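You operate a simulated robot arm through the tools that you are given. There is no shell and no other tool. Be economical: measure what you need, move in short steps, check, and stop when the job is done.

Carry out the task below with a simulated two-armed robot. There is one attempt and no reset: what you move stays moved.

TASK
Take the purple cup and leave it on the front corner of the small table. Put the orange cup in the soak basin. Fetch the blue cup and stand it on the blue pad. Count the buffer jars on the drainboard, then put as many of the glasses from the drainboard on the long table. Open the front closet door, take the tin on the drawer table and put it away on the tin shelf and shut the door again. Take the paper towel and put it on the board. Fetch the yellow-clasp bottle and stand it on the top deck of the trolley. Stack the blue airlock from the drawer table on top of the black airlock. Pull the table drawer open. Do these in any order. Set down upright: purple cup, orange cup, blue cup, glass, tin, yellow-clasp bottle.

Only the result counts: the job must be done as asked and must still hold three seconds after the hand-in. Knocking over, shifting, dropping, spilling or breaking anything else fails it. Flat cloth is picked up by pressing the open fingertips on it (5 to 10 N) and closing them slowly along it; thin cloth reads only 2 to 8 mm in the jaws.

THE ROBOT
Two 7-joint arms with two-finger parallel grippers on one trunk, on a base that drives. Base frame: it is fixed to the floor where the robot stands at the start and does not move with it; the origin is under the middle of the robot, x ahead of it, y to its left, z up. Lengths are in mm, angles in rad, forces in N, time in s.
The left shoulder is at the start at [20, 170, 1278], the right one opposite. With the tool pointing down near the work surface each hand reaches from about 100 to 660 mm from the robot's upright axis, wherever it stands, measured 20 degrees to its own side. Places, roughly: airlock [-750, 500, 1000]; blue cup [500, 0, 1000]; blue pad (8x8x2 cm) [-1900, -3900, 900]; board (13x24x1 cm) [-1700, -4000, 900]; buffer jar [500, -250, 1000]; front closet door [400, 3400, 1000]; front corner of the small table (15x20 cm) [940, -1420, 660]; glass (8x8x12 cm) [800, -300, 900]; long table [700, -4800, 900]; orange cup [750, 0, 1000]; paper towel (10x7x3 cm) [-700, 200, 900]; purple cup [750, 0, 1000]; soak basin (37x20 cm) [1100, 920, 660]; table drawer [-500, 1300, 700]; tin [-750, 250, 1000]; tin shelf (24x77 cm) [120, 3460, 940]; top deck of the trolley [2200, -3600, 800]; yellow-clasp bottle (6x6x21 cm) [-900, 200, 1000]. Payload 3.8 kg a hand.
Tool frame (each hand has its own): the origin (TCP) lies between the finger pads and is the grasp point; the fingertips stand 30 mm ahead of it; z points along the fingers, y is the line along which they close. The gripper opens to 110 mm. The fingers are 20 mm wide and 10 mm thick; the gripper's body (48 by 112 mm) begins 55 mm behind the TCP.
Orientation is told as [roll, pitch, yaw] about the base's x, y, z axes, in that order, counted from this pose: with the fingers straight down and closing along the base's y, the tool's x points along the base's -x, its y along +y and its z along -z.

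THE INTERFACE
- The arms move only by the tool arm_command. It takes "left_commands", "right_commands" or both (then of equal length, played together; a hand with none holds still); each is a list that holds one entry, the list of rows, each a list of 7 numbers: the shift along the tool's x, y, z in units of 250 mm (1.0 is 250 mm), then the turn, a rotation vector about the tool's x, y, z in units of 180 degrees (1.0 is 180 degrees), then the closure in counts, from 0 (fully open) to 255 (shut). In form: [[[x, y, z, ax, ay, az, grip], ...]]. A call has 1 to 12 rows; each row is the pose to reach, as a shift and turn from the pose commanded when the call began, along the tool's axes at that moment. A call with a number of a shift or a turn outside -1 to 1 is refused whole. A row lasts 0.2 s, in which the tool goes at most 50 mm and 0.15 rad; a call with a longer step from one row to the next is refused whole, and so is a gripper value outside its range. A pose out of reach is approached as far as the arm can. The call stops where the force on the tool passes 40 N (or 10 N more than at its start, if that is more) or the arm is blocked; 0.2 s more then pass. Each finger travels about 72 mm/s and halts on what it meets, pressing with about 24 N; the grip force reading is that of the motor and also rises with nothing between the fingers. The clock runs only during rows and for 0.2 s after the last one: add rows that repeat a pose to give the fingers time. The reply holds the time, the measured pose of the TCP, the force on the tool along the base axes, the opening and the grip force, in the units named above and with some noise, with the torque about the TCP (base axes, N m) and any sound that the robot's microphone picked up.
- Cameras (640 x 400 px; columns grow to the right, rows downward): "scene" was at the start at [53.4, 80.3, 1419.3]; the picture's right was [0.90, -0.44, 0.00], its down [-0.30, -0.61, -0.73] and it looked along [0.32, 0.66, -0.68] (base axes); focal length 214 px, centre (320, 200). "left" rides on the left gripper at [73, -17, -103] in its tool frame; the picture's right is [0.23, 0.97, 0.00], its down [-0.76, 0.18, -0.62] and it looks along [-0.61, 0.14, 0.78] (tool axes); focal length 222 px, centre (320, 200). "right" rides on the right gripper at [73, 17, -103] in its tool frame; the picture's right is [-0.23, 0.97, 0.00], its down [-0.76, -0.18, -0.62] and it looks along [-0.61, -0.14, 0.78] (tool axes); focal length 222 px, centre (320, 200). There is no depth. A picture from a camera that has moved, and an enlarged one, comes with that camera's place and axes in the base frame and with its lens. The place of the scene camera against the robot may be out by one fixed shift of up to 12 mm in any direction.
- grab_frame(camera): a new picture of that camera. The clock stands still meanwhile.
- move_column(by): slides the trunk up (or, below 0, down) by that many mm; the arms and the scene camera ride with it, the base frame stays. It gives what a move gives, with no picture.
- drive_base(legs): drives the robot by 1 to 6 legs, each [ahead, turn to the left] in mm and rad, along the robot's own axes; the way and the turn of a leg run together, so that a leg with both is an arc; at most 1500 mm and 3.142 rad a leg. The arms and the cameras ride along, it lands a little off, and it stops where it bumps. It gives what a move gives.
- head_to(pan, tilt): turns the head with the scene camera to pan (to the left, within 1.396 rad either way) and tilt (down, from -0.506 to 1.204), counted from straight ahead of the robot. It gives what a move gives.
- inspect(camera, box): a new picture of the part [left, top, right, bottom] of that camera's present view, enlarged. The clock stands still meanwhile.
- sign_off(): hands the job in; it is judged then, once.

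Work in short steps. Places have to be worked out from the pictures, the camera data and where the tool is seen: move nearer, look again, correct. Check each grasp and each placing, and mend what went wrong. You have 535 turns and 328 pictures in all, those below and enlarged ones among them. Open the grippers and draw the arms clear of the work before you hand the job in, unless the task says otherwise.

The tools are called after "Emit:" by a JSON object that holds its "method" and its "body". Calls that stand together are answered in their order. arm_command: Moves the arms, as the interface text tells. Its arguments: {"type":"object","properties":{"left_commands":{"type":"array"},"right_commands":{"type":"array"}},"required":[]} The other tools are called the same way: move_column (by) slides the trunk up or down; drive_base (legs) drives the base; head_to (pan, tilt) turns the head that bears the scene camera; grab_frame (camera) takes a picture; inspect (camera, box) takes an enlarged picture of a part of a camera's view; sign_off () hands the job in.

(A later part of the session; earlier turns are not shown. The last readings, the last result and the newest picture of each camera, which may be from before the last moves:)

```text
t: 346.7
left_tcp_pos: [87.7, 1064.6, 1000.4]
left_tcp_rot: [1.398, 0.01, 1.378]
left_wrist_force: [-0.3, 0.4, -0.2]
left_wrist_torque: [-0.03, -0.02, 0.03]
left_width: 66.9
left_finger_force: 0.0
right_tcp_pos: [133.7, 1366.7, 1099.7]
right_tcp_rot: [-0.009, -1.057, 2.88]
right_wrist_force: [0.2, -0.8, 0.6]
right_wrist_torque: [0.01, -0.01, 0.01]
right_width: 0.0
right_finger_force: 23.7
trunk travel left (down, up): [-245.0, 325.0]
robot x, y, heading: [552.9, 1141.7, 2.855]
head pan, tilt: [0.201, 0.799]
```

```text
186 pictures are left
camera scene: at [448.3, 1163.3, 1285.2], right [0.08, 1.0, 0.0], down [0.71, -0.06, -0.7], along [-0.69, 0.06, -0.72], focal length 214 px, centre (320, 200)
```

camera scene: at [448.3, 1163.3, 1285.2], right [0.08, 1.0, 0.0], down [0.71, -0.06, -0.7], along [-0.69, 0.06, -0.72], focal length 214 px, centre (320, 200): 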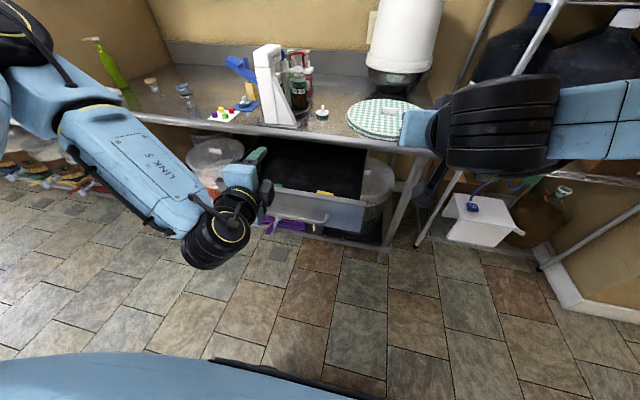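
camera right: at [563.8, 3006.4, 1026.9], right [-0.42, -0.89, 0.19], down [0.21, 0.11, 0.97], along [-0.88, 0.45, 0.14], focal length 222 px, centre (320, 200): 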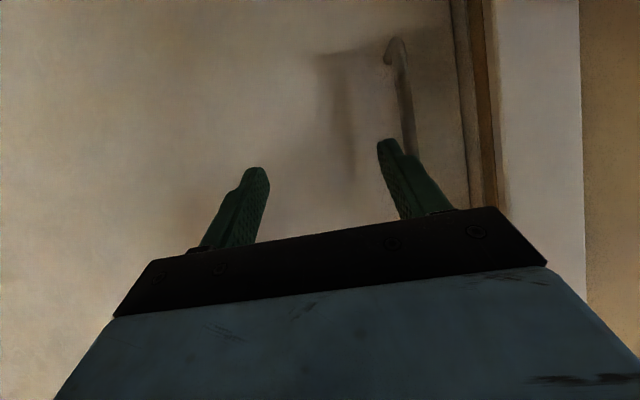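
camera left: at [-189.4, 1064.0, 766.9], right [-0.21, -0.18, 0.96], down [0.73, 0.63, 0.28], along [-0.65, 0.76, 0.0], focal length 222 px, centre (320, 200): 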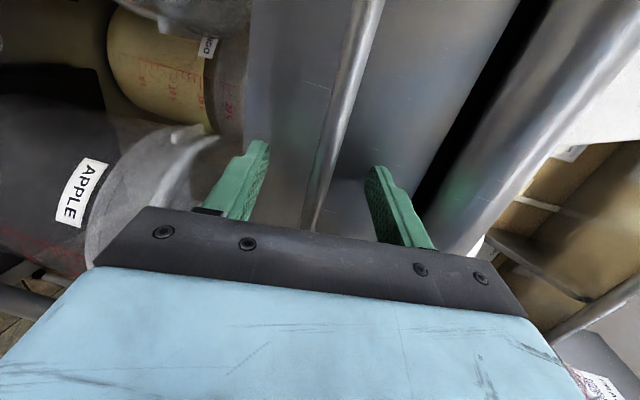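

The drawer stays open. Now I turn the left hand back to pointing down: first undo the level, then the roll.

Emit:
{"method": "arm_command", "body": {"left_commands": [[[0, 0, 0, 0.037, 0, 0, 100], [0, 0, 0, 0.074, 0, 0, 100], [0, 0, 0, 0.111, 0, 0, 100]]]}}

Emit:
{"method": "arm_command", "body": {"left_commands": [[[0, 0, 0, 0, 0, -0.0417, 100], [0, 0, 0, 0, 0, -0.0833, 100], [0, 0, 0, 0, 0, -0.125, 100], [0, 0, 0, 0, 0, -0.1667, 100], [0, 0, 0, 0, 0, -0.2083, 100], [0, 0, 0, 0, 0, -0.25, 100], [0, 0, 0, 0, 0, -0.2917, 100], [0, 0, 0, 0, 0, -0.3333, 100], [0, 0, 0, 0, 0, -0.375, 100], [0, 0, 0, 0, 0, -0.4167, 100], [0, 0, 0, 0, 0, -0.4583, 100], [0, 0, 0, 0, 0, -0.5, 100]]]}}

Emit:
{"method": "arm_command", "body": {"left_commands": [[[0, 0, 0, 0, 0.042, 0, 60], [0, 0, 0, 0, 0.084, 0, 60], [0, 0, 0, 0, 0.126, 0, 60], [0, 0, 0, 0, 0.168, 0, 60], [0, 0, 0, 0, 0.21, 0, 60], [0, 0, 0, 0, 0.252, 0, 60], [0, 0, 0, 0, 0.294, 0, 60], [0, 0, 0, 0, 0.334, 0, 60]]], "right_commands": [[[0, 0, 0, 0, 0.042, 0, 255], [0, 0, 0, 0, 0.084, 0, 255], [0, 0, 0, 0, 0.126, 0, 255], [0, 0, 0, 0, 0.168, 0, 255], [0, 0, 0, 0, 0.21, 0, 255], [0, 0, 0, 0, 0.252, 0, 255], [0, 0, 0, 0, 0.294, 0, 255], [0, 0, 0, 0, 0.336, 0, 255]]]}}

```text
t: 347.5
left_tcp_pos: [90.2, 1064.9, 1002.4]
left_tcp_rot: [1.047, 0.008, 1.378]
left_wrist_force: [0.6, 0.5, 0.1]
left_wrist_torque: [0.02, 0.02, -0.02]
left_width: 66.6
left_finger_force: 0.1
left hand out of reach, approached as far as the arm can: row 1, 2
right_tcp_pos: [133.1, 1366.5, 1100.2]
right_tcp_rot: [-0.011, -1.055, 2.88]
right_wrist_force: [-0.6, 0.5, 0.0]
right_wrist_torque: [0.02, 0.01, -0.01]
right_width: 0.0
right_finger_force: 24.3
trunk travel left (down, up): [-245.0, 325.0]
robot x, y, heading: [551.3, 1148.3, 2.857]
head pan, tilt: [0.201, 0.799]
```

```text
t: 350.1
left_tcp_pos: [89.3, 1065.1, 1001.1]
left_tcp_rot: [0.014, -1.048, 2.934]
left_wrist_force: [0.2, 0.0, -0.5]
left_wrist_torque: [-0.01, 0.04, -0.02]
left_width: 66.9
left_finger_force: 0.0
right_tcp_pos: [134.2, 1365.5, 1101.3]
right_tcp_rot: [-0.012, -1.056, 2.881]
right_wrist_force: [0.0, 0.8, 0.3]
right_wrist_torque: [0.03, 0.01, 0.02]
right_width: 0.0
right_finger_force: 23.9
trunk travel left (down, up): [-245.0, 325.0]
robot x, y, heading: [553.8, 1146.5, 2.854]
head pan, tilt: [0.201, 0.799]
```

```text
t: 351.9
left_tcp_pos: [88.6, 1066.0, 1002.1]
left_tcp_rot: [0.009, 0.002, 2.946]
left_wrist_force: [-0.6, -0.7, 0.0]
left_wrist_torque: [-0.01, 0.01, 0.01]
left_width: 83.9
left_finger_force: 0.0
right_tcp_pos: [134.5, 1366.0, 1098.8]
right_tcp_rot: [-0.007, 0.003, 2.871]
right_wrist_force: [-0.9, 0.5, 0.3]
right_wrist_torque: [0.02, -0.01, 0.01]
right_width: 0.3
right_finger_force: 24.4
trunk travel left (down, up): [-245.0, 325.0]
robot x, y, heading: [553.9, 1147.3, 2.858]
head pan, tilt: [0.201, 0.799]
```

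Both hands point down again. Now I drive south past the open drawer to the towel.

Emit:
{"method": "drive_base", "body": {"legs": [[60, 0], [0, 1.55], [500, 0], [0, -0.444], [625, 0], [0, -1.12]]}}

Emit:
{"method": "head_to", "body": {"pan": 0.2, "tilt": 0.7}}

Emit:
{"method": "grab_frame", "body": {"camera": "scene"}}

```text
t: 366.4
left_tcp_pos: [-523.6, 142.8, 1002.3]
left_tcp_rot: [0.008, 0.002, 2.949]
left_wrist_force: [-0.1, -0.3, -0.9]
left_wrist_torque: [-0.02, 0.0, -0.02]
left_width: 84.0
left_finger_force: 0.2
right_tcp_pos: [-477.7, 443.9, 1099.7]
right_tcp_rot: [-0.005, 0.0, 2.872]
right_wrist_force: [-0.7, -0.4, -0.1]
right_wrist_torque: [0.0, 0.01, 0.01]
right_width: 0.0
right_finger_force: 23.8
trunk travel left (down, up): [-245.0, 325.0]
robot x, y, heading: [-60.1, 227.5, 2.861]
head pan, tilt: [0.201, 0.799]
```

```text
t: 367.1
left_tcp_pos: [-523.6, 143.2, 1001.8]
left_tcp_rot: [0.007, 0.001, 2.95]
left_wrist_force: [0.0, 0.4, 0.0]
left_wrist_torque: [-0.01, 0.0, 0.01]
left_width: 83.9
left_finger_force: 0.0
right_tcp_pos: [-479.3, 445.0, 1099.3]
right_tcp_rot: [-0.006, 0.0, 2.871]
right_wrist_force: [-0.1, 0.0, -1.1]
right_wrist_torque: [-0.02, -0.01, -0.02]
right_width: 0.0
right_finger_force: 24.1
trunk travel left (down, up): [-245.0, 325.0]
robot x, y, heading: [-62.0, 223.5, 2.86]
head pan, tilt: [0.201, 0.7]
```

```text
185 pictures are left
camera scene: at [-168.9, 242.1, 1293.5], right [0.08, 1.0, 0.0], down [0.64, -0.05, -0.76], along [-0.76, 0.06, -0.64], focal length 214 px, centre (320, 200)
```

scene: 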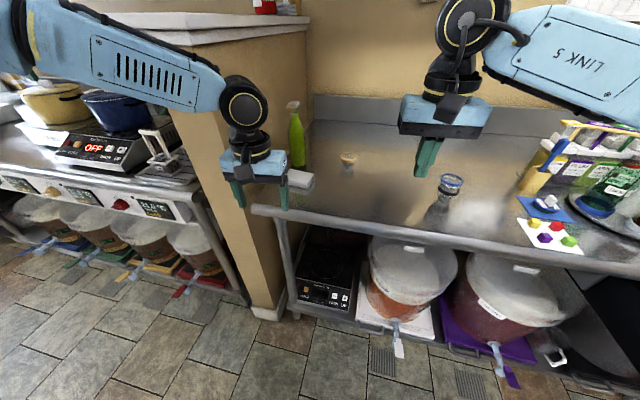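

I drive 140 mm closer squarely.

Emit:
{"method": "drive_base", "body": {"legs": [[140, 0]]}}

Emit:
{"method": "grab_frame", "body": {"camera": "left"}}

```text
t: 368.6
left_tcp_pos: [-653.1, 179.2, 999.9]
left_tcp_rot: [0.009, 0.006, 2.948]
left_wrist_force: [-0.4, 0.3, 0.8]
left_wrist_torque: [0.02, -0.02, -0.01]
left_width: 83.9
left_finger_force: 0.1
right_tcp_pos: [-614.2, 482.0, 1100.6]
right_tcp_rot: [-0.005, -0.001, 2.875]
right_wrist_force: [0.1, 0.7, 0.1]
right_wrist_torque: [0.01, 0.06, 0.0]
right_width: 0.0
right_finger_force: 23.6
trunk travel left (down, up): [-245.0, 325.0]
robot x, y, heading: [-195.4, 263.4, 2.861]
head pan, tilt: [0.201, 0.7]
stopped in leg 1: the robot was blocked; the commanded pose is now the measured one
```

```text
184 pictures are left
camera left: at [-580.3, 182.4, 1103.5], right [0.04, -1.0, 0.01], down [-0.78, -0.02, 0.62], along [-0.62, -0.03, -0.78], focal length 222 px, centre (320, 200)
```

left: 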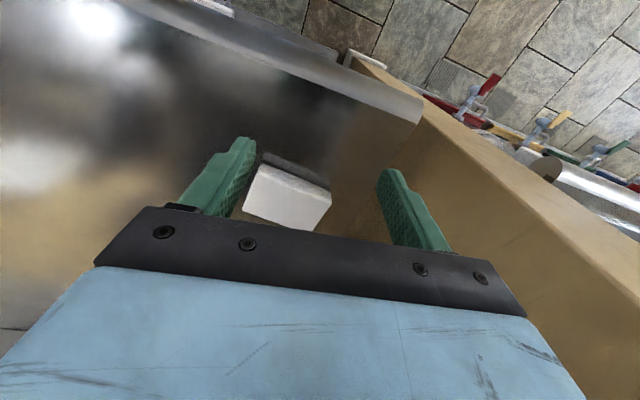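

Blocked lightly at 360 mm from the edge, near enough. The towel block is centred at (−735,209), short side along the table depth, so I rotate the hand 90° and move over it.

Emit:
{"method": "arm_command", "body": {"left_commands": [[[-0.03, -0.005, 0, 0, 0, -0.039, 40], [-0.06, -0.01, 0, 0, 0, -0.078, 20], [-0.09, -0.015, 0, 0, 0, -0.117, 20], [-0.12, -0.02, 0, 0, 0, -0.156, 20], [-0.15, -0.025, 0, 0, 0, -0.195, 20], [-0.18, -0.03, 0, 0, 0, -0.234, 20], [-0.21, -0.035, 0, 0, 0, -0.273, 20], [-0.24, -0.04, 0, 0, 0, -0.312, 20], [-0.27, -0.045, 0, 0, 0, -0.351, 20], [-0.3, -0.05, 0, 0, 0, -0.39, 20], [-0.33, -0.055, 0, 0, 0, -0.43, 20], [-0.345, -0.055, 0, 0, 0, -0.465, 20]]]}}

Emit:
{"method": "grab_frame", "body": {"camera": "left"}}

```text
t: 371.4
left_tcp_pos: [-702.7, 208.7, 1017.0]
left_tcp_rot: [-0.027, -0.016, -1.894]
left_wrist_force: [-0.1, 0.6, -0.6]
left_wrist_torque: [-0.01, 0.02, 0.0]
left_width: 101.4
left_finger_force: 0.0
left hand out of reach, approached as far as the arm can: row 12
right_tcp_pos: [-585.8, 482.2, 1110.8]
right_tcp_rot: [0.0, -0.024, 2.875]
right_wrist_force: [0.4, 0.7, 0.1]
right_wrist_torque: [-0.03, -0.01, 0.0]
right_width: 0.0
right_finger_force: 24.2
trunk travel left (down, up): [-245.0, 325.0]
robot x, y, heading: [-190.0, 264.2, 2.87]
head pan, tilt: [0.201, 0.7]
stopped in row 12 (left hand): the arm was blocked; the commanded pose is now the measured one
```

```text
183 pictures are left
camera left: at [-692.8, 282.6, 1120.7], right [1.0, -0.09, -0.03], down [-0.05, -0.77, 0.63], along [-0.08, -0.63, -0.78], focal length 222 px, centre (320, 200)
```

left: 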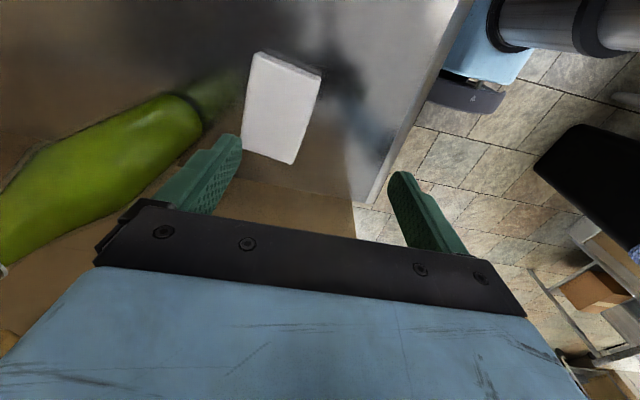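

The arm got blocked and the robot leaned: the left elbow is against the partition. I back the hand off towards me at once.

Emit:
{"method": "arm_command", "body": {"left_commands": [[[0, 0.08, 0, 0, 0, 0, 20], [0, 0.16, 0, 0, 0, 0, 20], [0, 0.24, 0, 0, 0, 0, 20]]]}}

Emit:
{"method": "head_to", "body": {"pan": 0.9, "tilt": 0.4}}

Emit:
{"method": "grab_frame", "body": {"camera": "scene"}}

```text
t: 372.1
left_tcp_pos: [-665.8, 193.9, 988.8]
left_tcp_rot: [0.035, -0.023, -1.896]
left_wrist_force: [1.2, 2.3, -0.2]
left_wrist_torque: [-0.08, 0.07, -0.01]
left_width: 101.7
left_finger_force: 0.1
right_tcp_pos: [-613.4, 487.1, 1098.7]
right_tcp_rot: [0.0, -0.001, 2.875]
right_wrist_force: [-0.6, 0.3, -0.5]
right_wrist_torque: [-0.02, -0.03, -0.01]
right_width: 0.2
right_finger_force: 24.4
trunk travel left (down, up): [-245.0, 325.0]
robot x, y, heading: [-197.1, 264.9, 2.865]
head pan, tilt: [0.201, 0.7]
```

```text
t: 373.2
left_tcp_pos: [-665.8, 192.1, 989.9]
left_tcp_rot: [0.037, -0.02, -1.894]
left_wrist_force: [0.1, 0.0, 0.1]
left_wrist_torque: [0.01, -0.01, -0.02]
left_width: 101.4
left_finger_force: 0.1
right_tcp_pos: [-612.5, 486.0, 1098.3]
right_tcp_rot: [0.001, 0.001, 2.875]
right_wrist_force: [0.2, 0.2, 1.0]
right_wrist_torque: [-0.02, 0.04, 0.01]
right_width: 0.1
right_finger_force: 24.1
trunk travel left (down, up): [-245.0, 325.0]
robot x, y, heading: [-195.3, 259.7, 2.861]
head pan, tilt: [0.901, 0.4]
```

```text
182 pictures are left
camera scene: at [-291.6, 225.9, 1320.5], right [-0.58, 0.81, 0.0], down [0.31, 0.22, -0.92], along [-0.75, -0.54, -0.39], focal length 214 px, centre (320, 200)
```

scene: 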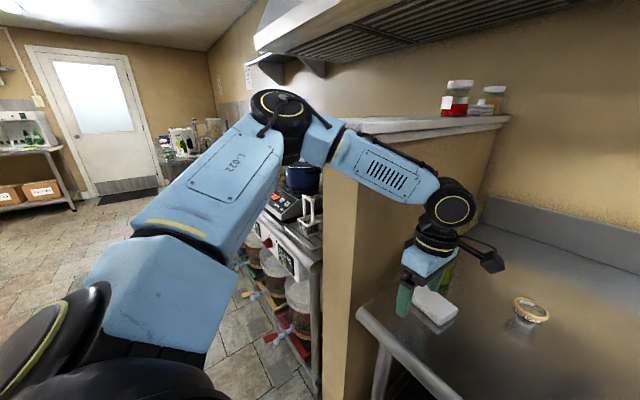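

The forearm met the partition's end. I'll take the towel from further north: back up, shift 140 mm north, and approach again.

Emit:
{"method": "drive_base", "body": {"legs": [[-160, 0], [0, -1.57], [145, 0], [0, 1.56], [205, 0]]}}

Emit:
{"method": "grab_frame", "body": {"camera": "left"}}

```text
t: 384.5
left_tcp_pos: [-679.2, 360.2, 1000.9]
left_tcp_rot: [0.008, -0.011, -1.908]
left_wrist_force: [0.4, -0.4, -0.4]
left_wrist_torque: [-0.03, -0.01, -0.01]
left_width: 101.5
left_finger_force: 0.1
right_tcp_pos: [-612.0, 650.6, 1098.9]
right_tcp_rot: [-0.005, 0.002, 2.852]
right_wrist_force: [0.2, 0.1, -0.3]
right_wrist_torque: [-0.01, -0.02, -0.01]
right_width: 0.0
right_finger_force: 24.3
trunk travel left (down, up): [-245.0, 325.0]
robot x, y, heading: [-193.2, 423.4, 2.841]
head pan, tilt: [0.901, 0.4]
```

```text
181 pictures are left
camera left: at [-672.1, 434.2, 1102.8], right [0.99, -0.11, 0.0], down [-0.09, -0.77, 0.63], along [-0.06, -0.63, -0.78], focal length 222 px, centre (320, 200)
```

left: 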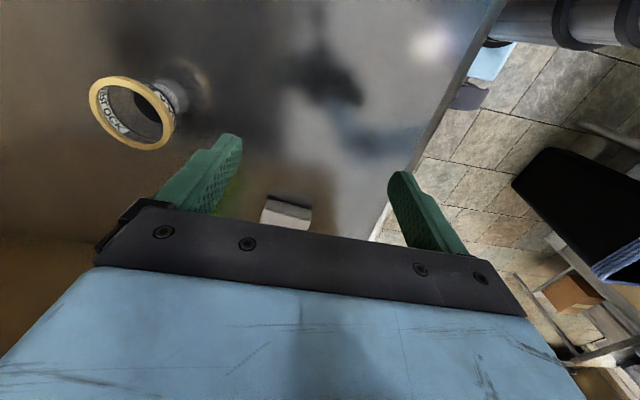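

Now to above the towel from here.

Emit:
{"method": "arm_command", "body": {"left_commands": [[[-0.13, 0, 0, 0, 0, 0, 20], [-0.26, 0, 0, 0, 0, 0, 20], [-0.39, -0.005, 0, 0, 0, 0, 20], [-0.52, -0.01, 0, 0, 0, 0, 20], [-0.644, -0.012, 0, 0, 0, 0, 20], [-0.644, -0.012, 0, 0, 0, 0, 20]]]}}

Emit:
{"method": "grab_frame", "body": {"camera": "left"}}

Emit:
{"method": "grab_frame", "body": {"camera": "scene"}}

```text
t: 385.9
left_tcp_pos: [-732.2, 209.7, 1003.2]
left_tcp_rot: [0.006, -0.009, -1.909]
left_wrist_force: [0.5, 0.6, 0.5]
left_wrist_torque: [-0.01, 0.03, 0.01]
left_width: 101.3
left_finger_force: 0.1
right_tcp_pos: [-613.4, 650.7, 1099.9]
right_tcp_rot: [-0.007, -0.001, 2.85]
right_wrist_force: [0.2, 0.5, -0.6]
right_wrist_torque: [0.02, 0.0, 0.01]
right_width: 0.3
right_finger_force: 24.2
trunk travel left (down, up): [-245.0, 325.0]
robot x, y, heading: [-194.7, 422.9, 2.842]
head pan, tilt: [0.901, 0.4]
```

```text
180 pictures are left
camera left: at [-725.5, 283.7, 1104.9], right [0.99, -0.11, 0.0], down [-0.09, -0.77, 0.63], along [-0.07, -0.63, -0.78], focal length 222 px, centre (320, 200)
```

left: 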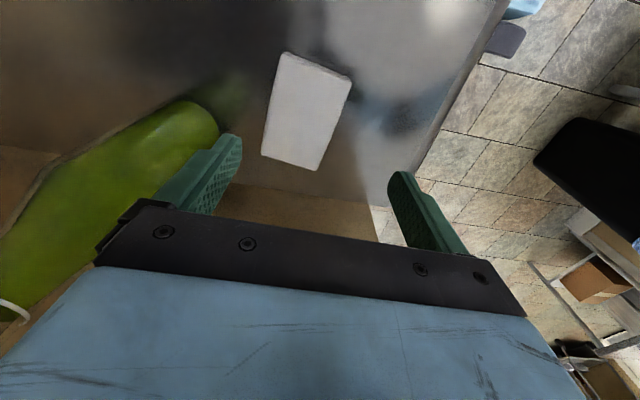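

```text
179 pictures are left
camera scene: at [-297.5, 381.4, 1320.5], right [-0.56, 0.83, 0.0], down [0.32, 0.22, -0.92], along [-0.76, -0.52, -0.39], focal length 214 px, centre (320, 200)
```

scene: 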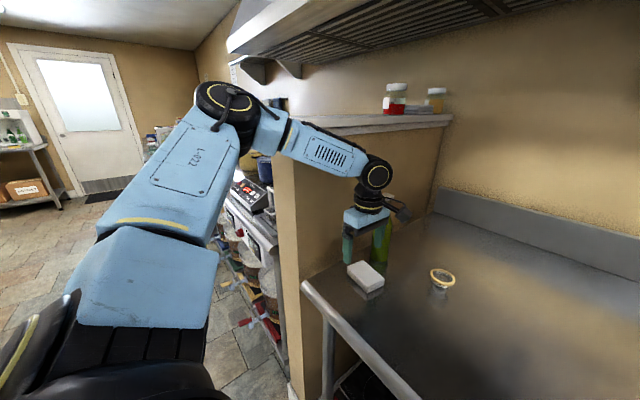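

Towel centre refined to (−747,216), rotated a little. I adjust and descend to TCP z≈914 with ~86 mm opening.

Emit:
{"method": "arm_command", "body": {"left_commands": [[[0.003, -0.065, 0.0, 0, 0, 0.032, 56], [0.003, -0.065, 0.1, 0, 0, 0.032, 56], [0.003, -0.065, 0.2, 0, 0, 0.032, 56], [0.003, -0.065, 0.28, 0, 0, 0.032, 56], [0.003, -0.065, 0.33, 0, 0, 0.032, 56], [0.003, -0.065, 0.356, 0, 0, 0.032, 56]]]}}

Emit:
{"method": "grab_frame", "body": {"camera": "left"}}

```text
t: 387.3
left_tcp_pos: [-749.3, 214.7, 912.0]
left_tcp_rot: [0.005, -0.01, -2.005]
left_wrist_force: [0.0, 0.9, 0.2]
left_wrist_torque: [-0.03, -0.01, 0.01]
left_width: 85.8
left_finger_force: 0.0
right_tcp_pos: [-612.3, 650.4, 1099.2]
right_tcp_rot: [-0.003, 0.0, 2.852]
right_wrist_force: [0.8, 0.1, 0.3]
right_wrist_torque: [0.01, 0.0, 0.0]
right_width: 0.0
right_finger_force: 23.8
trunk travel left (down, up): [-245.0, 325.0]
robot x, y, heading: [-196.9, 425.4, 2.841]
head pan, tilt: [0.901, 0.4]
```

```text
178 pictures are left
camera left: at [-734.5, 287.1, 1015.2], right [0.98, -0.21, 0.0], down [-0.16, -0.76, 0.63], along [-0.13, -0.62, -0.78], focal length 222 px, centre (320, 200)
```

left: 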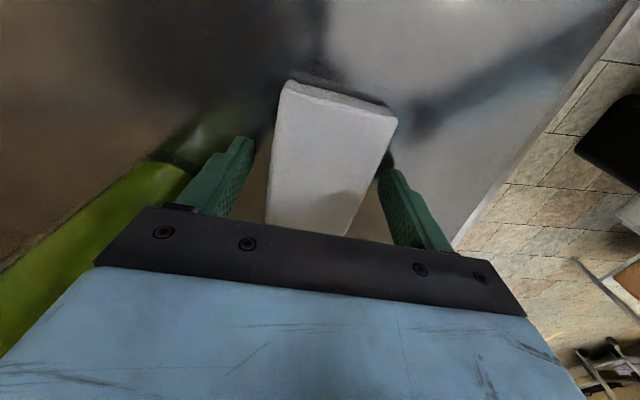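

Nicely straddled. I close and then lift.

Emit:
{"method": "arm_command", "body": {"left_commands": [[[0, 0, 0.01, 0, 0, 0, 80], [0, 0, 0.01, 0, 0, 0, 110], [0, 0, 0.01, 0, 0, 0, 140], [0, 0, 0.01, 0, 0, 0, 160], [0, 0, 0.01, 0, 0, 0, 160]]]}}

Emit:
{"method": "arm_command", "body": {"left_commands": [[[0, 0, -0.08, 0, 0, 0, 160], [0, 0, -0.18, 0, 0, 0, 160], [0, 0, -0.3, 0, 0, 0, 160], [0, 0, -0.42, 0, 0, 0, 160]]]}}

Emit:
{"method": "grab_frame", "body": {"camera": "left"}}

```text
t: 388.5
left_tcp_pos: [-750.3, 213.3, 909.9]
left_tcp_rot: [0.006, -0.009, -2.008]
left_wrist_force: [0.7, 0.7, 0.7]
left_wrist_torque: [0.02, 0.06, -0.06]
left_width: 62.7
left_finger_force: 24.3
right_tcp_pos: [-611.3, 650.9, 1099.7]
right_tcp_rot: [-0.006, 0.002, 2.853]
right_wrist_force: [0.5, -0.2, -0.2]
right_wrist_torque: [-0.03, 0.02, -0.01]
right_width: 0.0
right_finger_force: 24.2
trunk travel left (down, up): [-245.0, 325.0]
robot x, y, heading: [-196.6, 420.3, 2.838]
head pan, tilt: [0.901, 0.4]
```

```text
t: 389.5
left_tcp_pos: [-750.3, 216.6, 1015.7]
left_tcp_rot: [0.005, -0.009, -2.009]
left_wrist_force: [0.3, -0.4, 0.0]
left_wrist_torque: [-0.02, 0.0, -0.01]
left_width: 62.8
left_finger_force: 23.7
right_tcp_pos: [-610.9, 650.2, 1100.9]
right_tcp_rot: [-0.004, 0.001, 2.851]
right_wrist_force: [0.9, -0.2, -0.5]
right_wrist_torque: [0.01, -0.01, 0.02]
right_width: 0.0
right_finger_force: 23.6
trunk travel left (down, up): [-245.0, 325.0]
robot x, y, heading: [-195.6, 421.9, 2.845]
head pan, tilt: [0.901, 0.4]
```

```text
177 pictures are left
camera left: at [-734.6, 288.3, 1118.7], right [0.98, -0.21, 0.0], down [-0.16, -0.76, 0.63], along [-0.13, -0.62, -0.78], focal length 222 px, centre (320, 200)
```

left: 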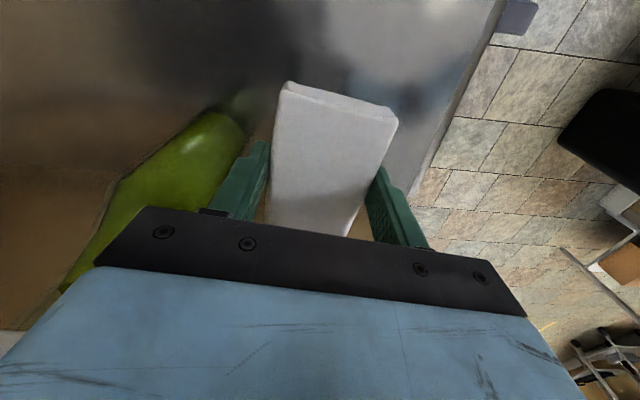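

The towel is held. I draw the left hand away from the bottle and toward me.

Emit:
{"method": "arm_command", "body": {"left_commands": [[[0.1, 0.02, -0.05, 0, 0, 0, 160], [0.22, 0.05, -0.1, 0, 0, 0, 160], [0.35, 0.1, -0.15, 0, 0, 0, 160], [0.48, 0.2, -0.15, 0, 0, 0, 160], [0.55, 0.35, -0.15, 0, 0, 0, 160], [0.55, 0.5, -0.15, 0, 0, 0, 160], [0.55, 0.65, -0.15, 0, 0, 0, 160]]]}}

Emit:
{"method": "drive_base", "body": {"legs": [[-250, 0]]}}

Emit:
{"method": "head_to", "body": {"pan": 0.6, "tilt": 0.5}}

Emit:
{"method": "grab_frame", "body": {"camera": "scene"}}

```text
t: 391.1
left_tcp_pos: [-542.6, 271.1, 1053.6]
left_tcp_rot: [0.005, -0.009, -2.009]
left_wrist_force: [0.1, 0.2, -0.1]
left_wrist_torque: [0.0, -0.01, 0.02]
left_width: 62.8
left_finger_force: 24.1
right_tcp_pos: [-611.1, 650.0, 1101.7]
right_tcp_rot: [-0.006, 0.001, 2.851]
right_wrist_force: [-0.3, -0.1, -0.5]
right_wrist_torque: [-0.03, 0.0, -0.01]
right_width: 0.0
right_finger_force: 23.8
trunk travel left (down, up): [-245.0, 325.0]
robot x, y, heading: [-194.3, 419.1, 2.843]
head pan, tilt: [0.901, 0.4]
```

```text
t: 392.9
left_tcp_pos: [-309.9, 199.7, 1053.1]
left_tcp_rot: [0.005, -0.008, -2.009]
left_wrist_force: [-0.1, -0.8, -0.6]
left_wrist_torque: [-0.01, 0.0, -0.01]
left_width: 62.2
left_finger_force: 23.7
right_tcp_pos: [-377.9, 578.2, 1099.1]
right_tcp_rot: [-0.005, -0.001, 2.85]
right_wrist_force: [0.8, -0.1, -0.1]
right_wrist_torque: [-0.02, 0.01, -0.01]
right_width: 0.0
right_finger_force: 24.5
trunk travel left (down, up): [-245.0, 325.0]
robot x, y, heading: [37.3, 346.3, 2.841]
head pan, tilt: [0.901, 0.4]
```

```text
t: 393.7
left_tcp_pos: [-311.6, 199.2, 1054.8]
left_tcp_rot: [0.007, -0.009, -2.01]
left_wrist_force: [-0.5, 0.3, 0.1]
left_wrist_torque: [0.0, 0.0, 0.0]
left_width: 62.3
left_finger_force: 23.9
right_tcp_pos: [-377.9, 578.8, 1100.0]
right_tcp_rot: [-0.005, 0.0, 2.85]
right_wrist_force: [0.5, -0.1, 0.0]
right_wrist_torque: [-0.01, 0.0, 0.0]
right_width: 0.0
right_finger_force: 23.9
trunk travel left (down, up): [-245.0, 325.0]
robot x, y, heading: [38.0, 350.6, 2.84]
head pan, tilt: [0.6, 0.499]
```

```text
176 pictures are left
camera scene: at [-74.7, 334.2, 1311.3], right [-0.3, 0.96, 0.0], down [0.46, 0.14, -0.88], along [-0.84, -0.26, -0.48], focal length 214 px, centre (320, 200)
```

scene: 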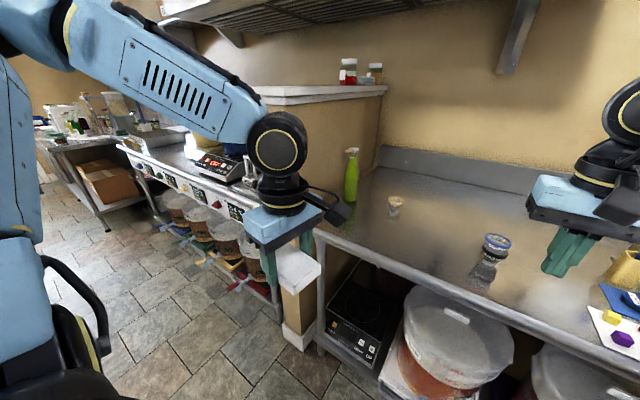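

I move the base 607 mm south to work on the bottle with the right arm.

Emit:
{"method": "drive_base", "body": {"legs": [[0, 1.567], [607, 0], [0, -1.567]]}}

Emit:
{"method": "arm_command", "body": {"right_commands": [[[0, 0, 0, 0, -0.04, 0, 200], [0, 0, 0, 0, -0.08, 0, 140], [0, 0, 0, 0, -0.125, 0, 80], [0, 0, 0, 0, -0.17, 0, 40], [0, 0, 0, 0, -0.215, 0, 0], [0, 0, 0, 0, -0.26, 0, 0], [0, 0, 0, 0, -0.3, 0, 0], [0, 0, 0, 0, -0.345, 0, 0]]]}}

Emit:
{"method": "head_to", "body": {"pan": 0.0, "tilt": 0.6}}

Emit:
{"method": "grab_frame", "body": {"camera": "scene"}}

```text
t: 404.7
left_tcp_pos: [-478.2, -397.6, 1054.3]
left_tcp_rot: [0.007, -0.011, -1.971]
left_wrist_force: [-1.0, -0.8, 0.1]
left_wrist_torque: [-0.01, 0.04, -0.01]
left_width: 62.6
left_finger_force: 24.3
right_tcp_pos: [-560.6, -23.2, 1099.9]
right_tcp_rot: [-0.006, 0.0, 2.886]
right_wrist_force: [0.3, 0.7, 0.2]
right_wrist_torque: [-0.03, -0.02, 0.01]
right_width: 0.0
right_finger_force: 24.5
trunk travel left (down, up): [-245.0, 325.0]
robot x, y, heading: [-136.5, -236.1, 2.88]
head pan, tilt: [0.6, 0.499]
```

```text
t: 406.5
left_tcp_pos: [-478.4, -397.1, 1053.4]
left_tcp_rot: [0.007, -0.009, -1.971]
left_wrist_force: [0.5, 1.4, -0.3]
left_wrist_torque: [-0.02, -0.01, 0.04]
left_width: 62.2
left_finger_force: 24.1
right_tcp_pos: [-560.8, -22.2, 1099.5]
right_tcp_rot: [-0.011, -1.088, 2.894]
right_wrist_force: [0.6, 0.4, -0.1]
right_wrist_torque: [0.0, -0.03, 0.0]
right_width: 109.7
right_finger_force: 0.1
trunk travel left (down, up): [-245.0, 325.0]
robot x, y, heading: [-136.7, -237.7, 2.876]
head pan, tilt: [0.6, 0.499]
```

```text
t: 407.5
left_tcp_pos: [-480.2, -397.5, 1053.0]
left_tcp_rot: [0.008, -0.009, -1.973]
left_wrist_force: [0.0, -0.1, 0.3]
left_wrist_torque: [0.03, 0.02, 0.02]
left_width: 62.6
left_finger_force: 24.3
right_tcp_pos: [-561.2, -21.8, 1099.8]
right_tcp_rot: [-0.01, -1.083, 2.896]
right_wrist_force: [-0.2, 0.4, 0.4]
right_wrist_torque: [0.01, -0.02, 0.02]
right_width: 109.8
right_finger_force: 0.2
trunk travel left (down, up): [-245.0, 325.0]
robot x, y, heading: [-139.2, -236.8, 2.873]
head pan, tilt: [0.0, 0.6]
```

```text
175 pictures are left
camera scene: at [-247.8, -201.9, 1302.2], right [0.26, 0.97, 0.0], down [0.55, -0.15, -0.83], along [-0.8, 0.22, -0.56], focal length 214 px, centre (320, 200)
```

scene: 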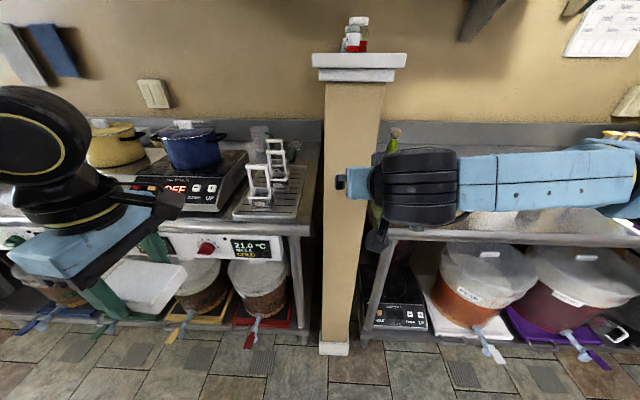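

The bottle stands just north of the partition. I bring the right hand in front of it (s≈−47) and down to z≈945.

Emit:
{"method": "arm_command", "body": {"right_commands": [[[0.0, -0.15, 0.0, 0, 0, 0, 46], [0.0, -0.3, 0.0, 0, 0, 0, 46], [0.06, -0.45, 0.05, 0, 0, 0, 46], [0.16, -0.576, 0.12, 0, 0, 0, 46], [0.28, -0.576, 0.2, 0, 0, 0, 46], [0.4, -0.576, 0.29, 0, 0, 0, 46], [0.505, -0.576, 0.37, 0, 0, 0, 46], [0.505, -0.576, 0.37, 0, 0, 0, 46]]]}}

Emit:
{"method": "grab_frame", "body": {"camera": "right"}}

```text
t: 409.3
left_tcp_pos: [-480.7, -397.3, 1054.1]
left_tcp_rot: [0.008, -0.009, -1.972]
left_wrist_force: [-0.3, 0.9, 0.4]
left_wrist_torque: [0.03, -0.04, 0.0]
left_width: 62.4
left_finger_force: 23.9
right_tcp_pos: [-540.9, 122.9, 992.1]
right_tcp_rot: [-0.013, -1.083, 2.897]
right_wrist_force: [-0.7, 0.8, -0.9]
right_wrist_torque: [0.04, 0.0, 0.0]
right_width: 90.3
right_finger_force: 0.1
right hand out of reach, approached as far as the arm can: row 6, 7, 8
trunk travel left (down, up): [-245.0, 325.0]
robot x, y, heading: [-136.7, -237.1, 2.873]
head pan, tilt: [0.0, 0.6]
```

```text
174 pictures are left
camera right: at [-422.5, 75.1, 976.8], right [-0.35, -0.92, 0.2], down [0.23, 0.12, 0.97], along [-0.91, 0.38, 0.17], focal length 222 px, centre (320, 200)
```

right: 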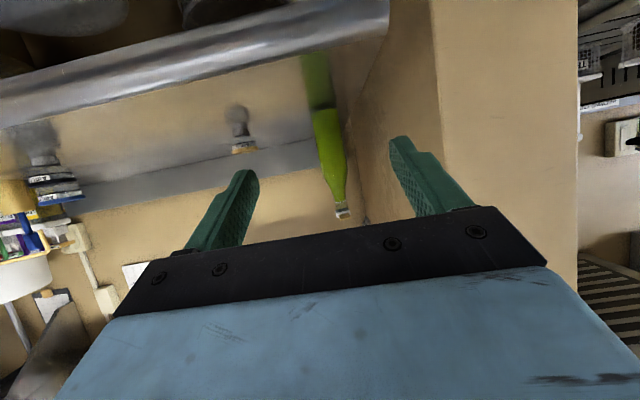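

I lower the column 50 and drive 190 mm in.

Emit:
{"method": "move_column", "body": {"by": -50}}

Emit:
{"method": "drive_base", "body": {"legs": [[190, 0]]}}

Emit:
{"method": "grab_frame", "body": {"camera": "right"}}

Emit:
{"method": "grab_frame", "body": {"camera": "scene"}}

```text
t: 410.2
left_tcp_pos: [-479.7, -397.7, 1003.9]
left_tcp_rot: [0.006, -0.008, -1.973]
left_wrist_force: [0.8, 0.2, -0.5]
left_wrist_torque: [-0.05, 0.0, 0.01]
left_width: 62.3
left_finger_force: 24.3
right_tcp_pos: [-539.4, 122.4, 942.6]
right_tcp_rot: [-0.012, -1.081, 2.898]
right_wrist_force: [1.0, -0.7, 0.0]
right_wrist_torque: [-0.01, 0.03, 0.04]
right_width: 90.2
right_finger_force: 0.1
trunk travel left (down, up): [-195.0, 375.0]
robot x, y, heading: [-136.7, -237.0, 2.878]
head pan, tilt: [0.0, 0.6]
```

```text
t: 411.8
left_tcp_pos: [-662.8, -347.5, 1003.2]
left_tcp_rot: [0.007, -0.008, -1.975]
left_wrist_force: [-0.6, 0.2, -0.3]
left_wrist_torque: [-0.01, -0.05, -0.03]
left_width: 62.4
left_finger_force: 23.9
right_tcp_pos: [-722.2, 173.7, 941.5]
right_tcp_rot: [-0.014, -1.08, 2.894]
right_wrist_force: [-0.3, -0.2, -0.9]
right_wrist_torque: [0.0, 0.03, 0.03]
right_width: 90.2
right_finger_force: 0.1
trunk travel left (down, up): [-195.0, 375.0]
robot x, y, heading: [-323.9, -184.7, 2.881]
head pan, tilt: [0.0, 0.6]
```

```text
173 pictures are left
camera right: at [-604.5, 125.5, 926.6], right [-0.35, -0.92, 0.2], down [0.23, 0.12, 0.97], along [-0.91, 0.38, 0.17], focal length 222 px, centre (320, 200)
```

right: 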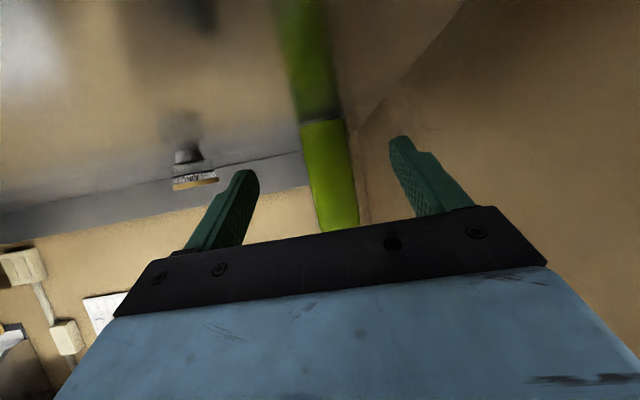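

```text
172 pictures are left
camera scene: at [-430.8, -151.7, 1252.1], right [0.26, 0.96, 0.0], down [0.55, -0.15, -0.82], along [-0.8, 0.22, -0.57], focal length 214 px, centre (320, 200)
```

scene: 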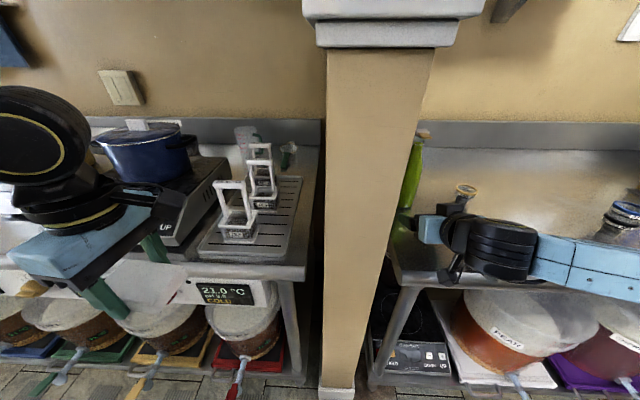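

The bottle is at about (−897,225), 180 mm ahead and well centred. I advance 100 mm.

Emit:
{"method": "arm_command", "body": {"right_commands": [[[-0.047, -0.01, 0.088, 0, 0, 0, 46], [-0.094, -0.02, 0.177, 0, 0, 0, 46], [-0.141, -0.026, 0.265, 0, 0, 0, 46], [-0.188, -0.026, 0.353, 0, 0, 0, 46], [-0.188, -0.026, 0.353, 0, 0, 0, 46]]]}}

Emit:
{"method": "grab_frame", "body": {"camera": "right"}}

```text
t: 413.0
left_tcp_pos: [-662.9, -347.5, 1004.5]
left_tcp_rot: [0.005, -0.009, -1.977]
left_wrist_force: [-0.8, -0.3, -0.3]
left_wrist_torque: [0.02, -0.01, 0.01]
left_width: 62.4
left_finger_force: 24.4
right_tcp_pos: [-815.9, 206.1, 942.8]
right_tcp_rot: [-0.012, -1.083, 2.894]
right_wrist_force: [-0.1, 0.0, -0.6]
right_wrist_torque: [0.0, -0.01, 0.0]
right_width: 90.4
right_finger_force: 0.0
trunk travel left (down, up): [-195.0, 375.0]
robot x, y, heading: [-320.3, -184.2, 2.875]
head pan, tilt: [0.0, 0.6]
```

```text
171 pictures are left
camera right: at [-699.1, 158.5, 927.3], right [-0.35, -0.92, 0.2], down [0.23, 0.12, 0.97], along [-0.91, 0.38, 0.17], focal length 222 px, centre (320, 200)
```

right: 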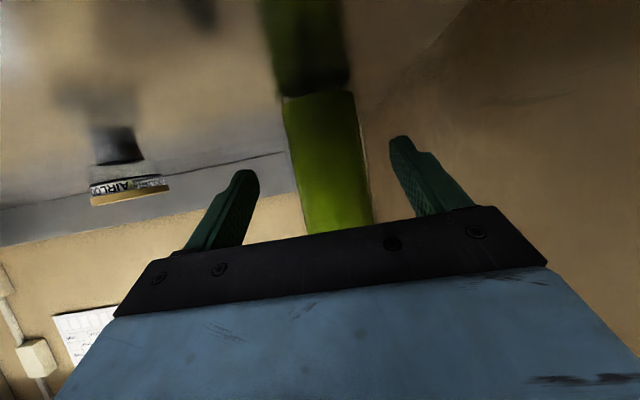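

Centred; 62 mm more, then close.

Emit:
{"method": "arm_command", "body": {"right_commands": [[[-0.04, 0, 0.073, 0, 0, 0, 46], [-0.08, 0, 0.146, 0, 0, 0, 46], [-0.115, 0, 0.216, 0, 0, 0, 46], [-0.115, 0, 0.216, 0, 0, 0, 46], [-0.115, 0, 0.216, 0, 0, 0, 90], [-0.115, 0, 0.216, 0, 0, 0, 120], [-0.115, 0, 0.216, 0, 0, 0, 160], [-0.115, 0, 0.216, 0, 0, 0, 190], [-0.115, 0, 0.216, 0, 0, 0, 190]]]}}

Emit:
{"method": "grab_frame", "body": {"camera": "right"}}

```text
t: 415.0
left_tcp_pos: [-662.2, -346.9, 1003.7]
left_tcp_rot: [0.007, -0.009, -1.975]
left_wrist_force: [-0.4, 0.9, -0.4]
left_wrist_torque: [-0.01, 0.0, 0.0]
left_width: 62.3
left_finger_force: 24.2
right_tcp_pos: [-875.8, 221.9, 941.0]
right_tcp_rot: [-0.012, -1.083, 2.896]
right_wrist_force: [-0.2, -1.0, -0.5]
right_wrist_torque: [-0.08, 0.15, 0.04]
right_width: 59.3
right_finger_force: 23.7
trunk travel left (down, up): [-195.0, 375.0]
robot x, y, heading: [-319.0, -189.6, 2.872]
head pan, tilt: [0.0, 0.6]
```

```text
170 pictures are left
camera right: at [-758.7, 173.9, 926.7], right [-0.35, -0.92, 0.2], down [0.23, 0.12, 0.97], along [-0.91, 0.38, 0.17], focal length 222 px, centre (320, 200)
```

right: 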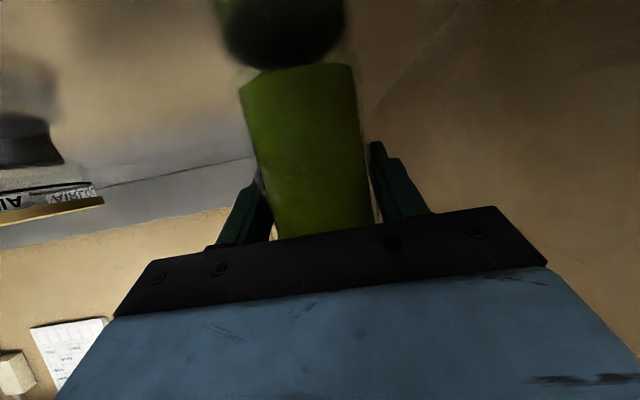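

Gripped (59 mm). I lift 70 mm and draw back.

Emit:
{"method": "arm_command", "body": {"right_commands": [[[-0.04, 0, -0.02, 0, 0, 0, 190], [-0.12, 0, -0.06, 0, 0, 0, 190], [-0.2, 0, -0.1, 0, 0, 0, 190], [-0.247, 0, -0.131, 0, 0, 0, 190], [-0.2, 0, -0.22, 0, 0, 0, 190], [-0.15, 0, -0.31, 0, 0, 0, 190], [-0.1, 0, -0.4, 0, 0, 0, 190], [-0.05, 0, -0.49, 0, 0, 0, 190], [0.0, 0, -0.58, 0, 0, 0, 190]]]}}

Emit:
{"method": "grab_frame", "body": {"camera": "right"}}

Emit:
{"method": "grab_frame", "body": {"camera": "scene"}}

```text
t: 417.0
left_tcp_pos: [-662.2, -346.1, 1004.7]
left_tcp_rot: [0.007, -0.011, -1.976]
left_wrist_force: [-0.2, 0.1, -0.4]
left_wrist_torque: [-0.01, -0.02, 0.01]
left_width: 62.3
left_finger_force: 23.9
right_tcp_pos: [-750.7, 186.6, 1010.8]
right_tcp_rot: [-0.012, -1.081, 2.894]
right_wrist_force: [0.0, 0.5, -5.6]
right_wrist_torque: [0.01, 0.03, -0.02]
right_width: 59.3
right_finger_force: 24.4
trunk travel left (down, up): [-195.0, 375.0]
robot x, y, heading: [-317.7, -188.0, 2.873]
head pan, tilt: [0.0, 0.6]
```

```text
169 pictures are left
camera right: at [-633.3, 139.0, 995.1], right [-0.35, -0.92, 0.2], down [0.23, 0.12, 0.97], along [-0.91, 0.39, 0.17], focal length 222 px, centre (320, 200)
```

right: 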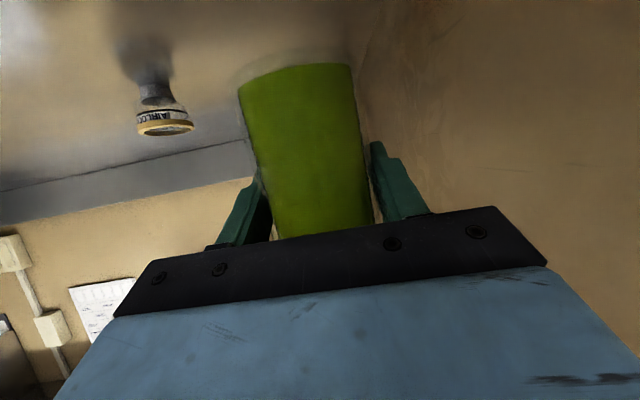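

```text
168 pictures are left
camera scene: at [-429.9, -151.6, 1252.2], right [0.26, 0.96, 0.0], down [0.54, -0.15, -0.83], along [-0.8, 0.22, -0.56], focal length 214 px, centre (320, 200)
```

scene: 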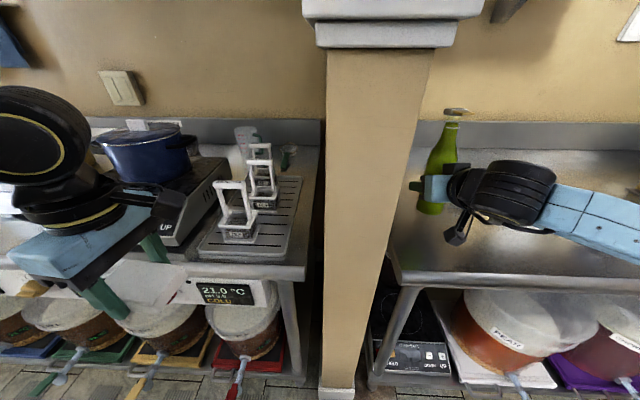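

Both items are held. I back out 230 mm, turn south and survey.

Emit:
{"method": "drive_base", "body": {"legs": [[-240, 0], [0, 1.53]]}}

Emit:
{"method": "head_to", "body": {"pan": 0.0, "tilt": 0.15}}

Emit:
{"method": "grab_frame", "body": {"camera": "scene"}}

```text
t: 422.6
left_tcp_pos: [67.7, -593.8, 1003.7]
left_tcp_rot: [0.007, -0.009, -0.414]
left_wrist_force: [0.3, 0.7, -0.5]
left_wrist_torque: [0.0, -0.01, 0.01]
left_width: 62.3
left_finger_force: 24.4
right_tcp_pos: [-465.4, -678.4, 1010.2]
right_tcp_rot: [-0.013, -1.08, -1.825]
right_wrist_force: [-0.4, 0.4, -6.2]
right_wrist_torque: [-0.07, 0.03, 0.0]
right_width: 59.4
right_finger_force: 23.6
trunk travel left (down, up): [-195.0, 375.0]
robot x, y, heading: [-91.6, -248.4, -1.847]
head pan, tilt: [0.0, 0.6]
```

```text
t: 423.5
left_tcp_pos: [67.9, -594.1, 1003.2]
left_tcp_rot: [0.008, -0.008, -0.415]
left_wrist_force: [0.2, -0.1, -0.3]
left_wrist_torque: [0.02, 0.02, 0.01]
left_width: 62.5
left_finger_force: 23.8
right_tcp_pos: [-465.9, -677.4, 1010.5]
right_tcp_rot: [-0.012, -1.081, -1.828]
right_wrist_force: [-0.3, 0.6, -5.2]
right_wrist_torque: [-0.03, 0.01, -0.01]
right_width: 58.8
right_finger_force: 24.3
trunk travel left (down, up): [-195.0, 375.0]
robot x, y, heading: [-91.2, -249.3, -1.848]
head pan, tilt: [0.0, 0.15]
```

```text
167 pictures are left
camera scene: at [-124.5, -354.4, 1293.6], right [-0.96, 0.27, 0.0], down [0.04, 0.14, -0.99], along [-0.27, -0.95, -0.15], focal length 214 px, centre (320, 200)
```

scene: 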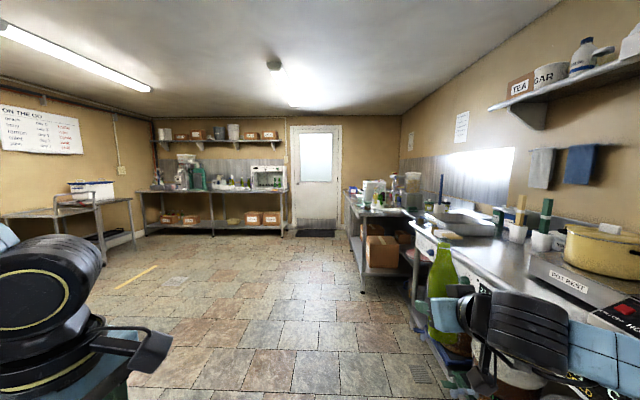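

I recognise the west table (board, pad), the back table and the trolley on the left. I drive 1500 mm south.

Emit:
{"method": "drive_base", "body": {"legs": [[0, 0.03], [1500, 0]]}}

Emit:
{"method": "head_to", "body": {"pan": -0.2, "tilt": 0.3}}

Emit:
{"method": "grab_frame", "body": {"camera": "scene"}}

```text
t: 431.2
left_tcp_pos: [-262.4, -2020.5, 1004.0]
left_tcp_rot: [0.008, -0.01, -0.364]
left_wrist_force: [0.3, -0.5, -0.1]
left_wrist_torque: [0.01, 0.01, -0.02]
left_width: 62.5
left_finger_force: 23.9
right_tcp_pos: [-791.6, -2130.5, 1010.0]
right_tcp_rot: [-0.013, -1.081, -1.778]
right_wrist_force: [0.3, -0.4, -5.7]
right_wrist_torque: [-0.01, -0.02, 0.0]
right_width: 59.1
right_finger_force: 24.0
trunk travel left (down, up): [-195.0, 375.0]
robot x, y, heading: [-435.1, -1685.2, -1.798]
head pan, tilt: [0.0, 0.15]
```

```text
t: 431.9
left_tcp_pos: [-261.8, -2020.4, 1004.5]
left_tcp_rot: [0.007, -0.009, -0.366]
left_wrist_force: [0.3, -0.1, -0.6]
left_wrist_torque: [0.01, 0.02, 0.01]
left_width: 62.4
left_finger_force: 24.4
right_tcp_pos: [-790.7, -2129.5, 1009.8]
right_tcp_rot: [-0.013, -1.082, -1.778]
right_wrist_force: [0.1, -0.5, -5.9]
right_wrist_torque: [-0.04, 0.0, -0.03]
right_width: 59.0
right_finger_force: 24.4
trunk travel left (down, up): [-195.0, 375.0]
robot x, y, heading: [-439.0, -1690.3, -1.797]
head pan, tilt: [-0.201, 0.3]
```

```text
166 pictures are left
camera scene: at [-483.3, -1784.5, 1279.7], right [-0.91, 0.42, 0.0], down [0.12, 0.27, -0.96], along [-0.4, -0.87, -0.3], focal length 214 px, centre (320, 200)
```

scene: 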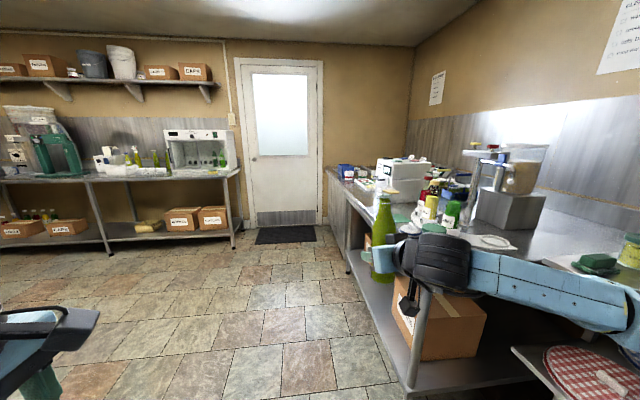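

I zoom on the far end of the west table.

Emit:
{"method": "inspect", "body": {"camera": "scene", "box": [320, 120, 480, 240]}}

```text
3.33 times, centred on (400, 180) of scene
camera zoom: at [-483.3, -1784.5, 1279.7], right [-0.91, 0.42, 0.0], down [0.12, 0.27, -0.96], along [-0.4, -0.87, -0.3], focal length 715 px, centre (53, 267)
```

zoom: 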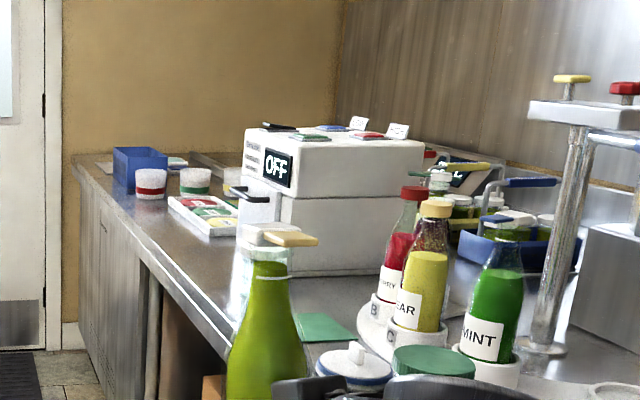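

The board/pad area is at the far end; the table edge is at d≈−270. I drive on, keeping ~450 mm off the edge.

Emit:
{"method": "drive_base", "body": {"legs": [[0, -0.01], [1200, 0], [1000, 0]]}}

Emit:
{"method": "head_to", "body": {"pan": -1.0, "tilt": 0.4}}

Emit:
{"method": "grab_frame", "body": {"camera": "scene"}}

```text
t: 443.1
left_tcp_pos: [-769.6, -4161.8, 1004.4]
left_tcp_rot: [0.007, -0.009, -0.378]
left_wrist_force: [0.5, 0.1, -0.3]
left_wrist_torque: [0.01, -0.01, 0.03]
left_width: 62.6
left_finger_force: 24.3
right_tcp_pos: [-1301.6, -4266.3, 1010.2]
right_tcp_rot: [-0.012, -1.081, -1.788]
right_wrist_force: [0.2, -0.4, -6.0]
right_wrist_torque: [-0.03, 0.04, 0.0]
right_width: 59.0
right_finger_force: 23.6
trunk travel left (down, up): [-195.0, 375.0]
robot x, y, heading: [-942.8, -3829.3, -1.81]
head pan, tilt: [-0.201, 0.3]
```

```text
t: 444.2
left_tcp_pos: [-769.9, -4162.6, 1003.5]
left_tcp_rot: [0.007, -0.008, -0.378]
left_wrist_force: [0.1, 0.7, -0.4]
left_wrist_torque: [-0.01, 0.0, -0.02]
left_width: 62.4
left_finger_force: 24.1
right_tcp_pos: [-1302.0, -4265.0, 1010.4]
right_tcp_rot: [-0.012, -1.079, -1.788]
right_wrist_force: [-0.6, -0.4, -5.7]
right_wrist_torque: [-0.08, 0.01, -0.02]
right_width: 58.8
right_finger_force: 24.1
trunk travel left (down, up): [-195.0, 375.0]
robot x, y, heading: [-935.9, -3825.6, -1.808]
head pan, tilt: [-1.0, 0.4]
```

```text
164 pictures are left
camera scene: at [-1037.2, -3869.3, 1270.4], right [-0.33, 0.95, 0.0], down [0.37, 0.13, -0.92], along [-0.87, -0.3, -0.39], focal length 214 px, centre (320, 200)
```

scene: 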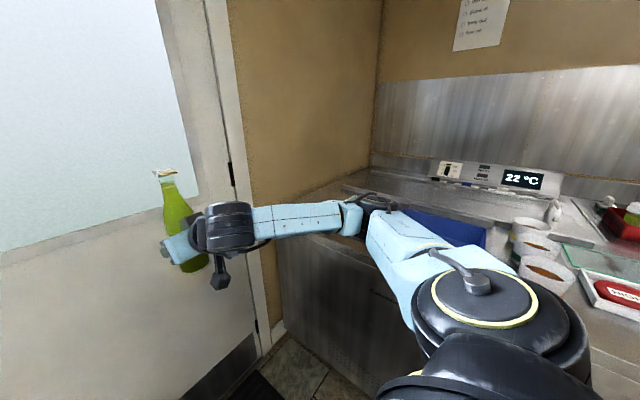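

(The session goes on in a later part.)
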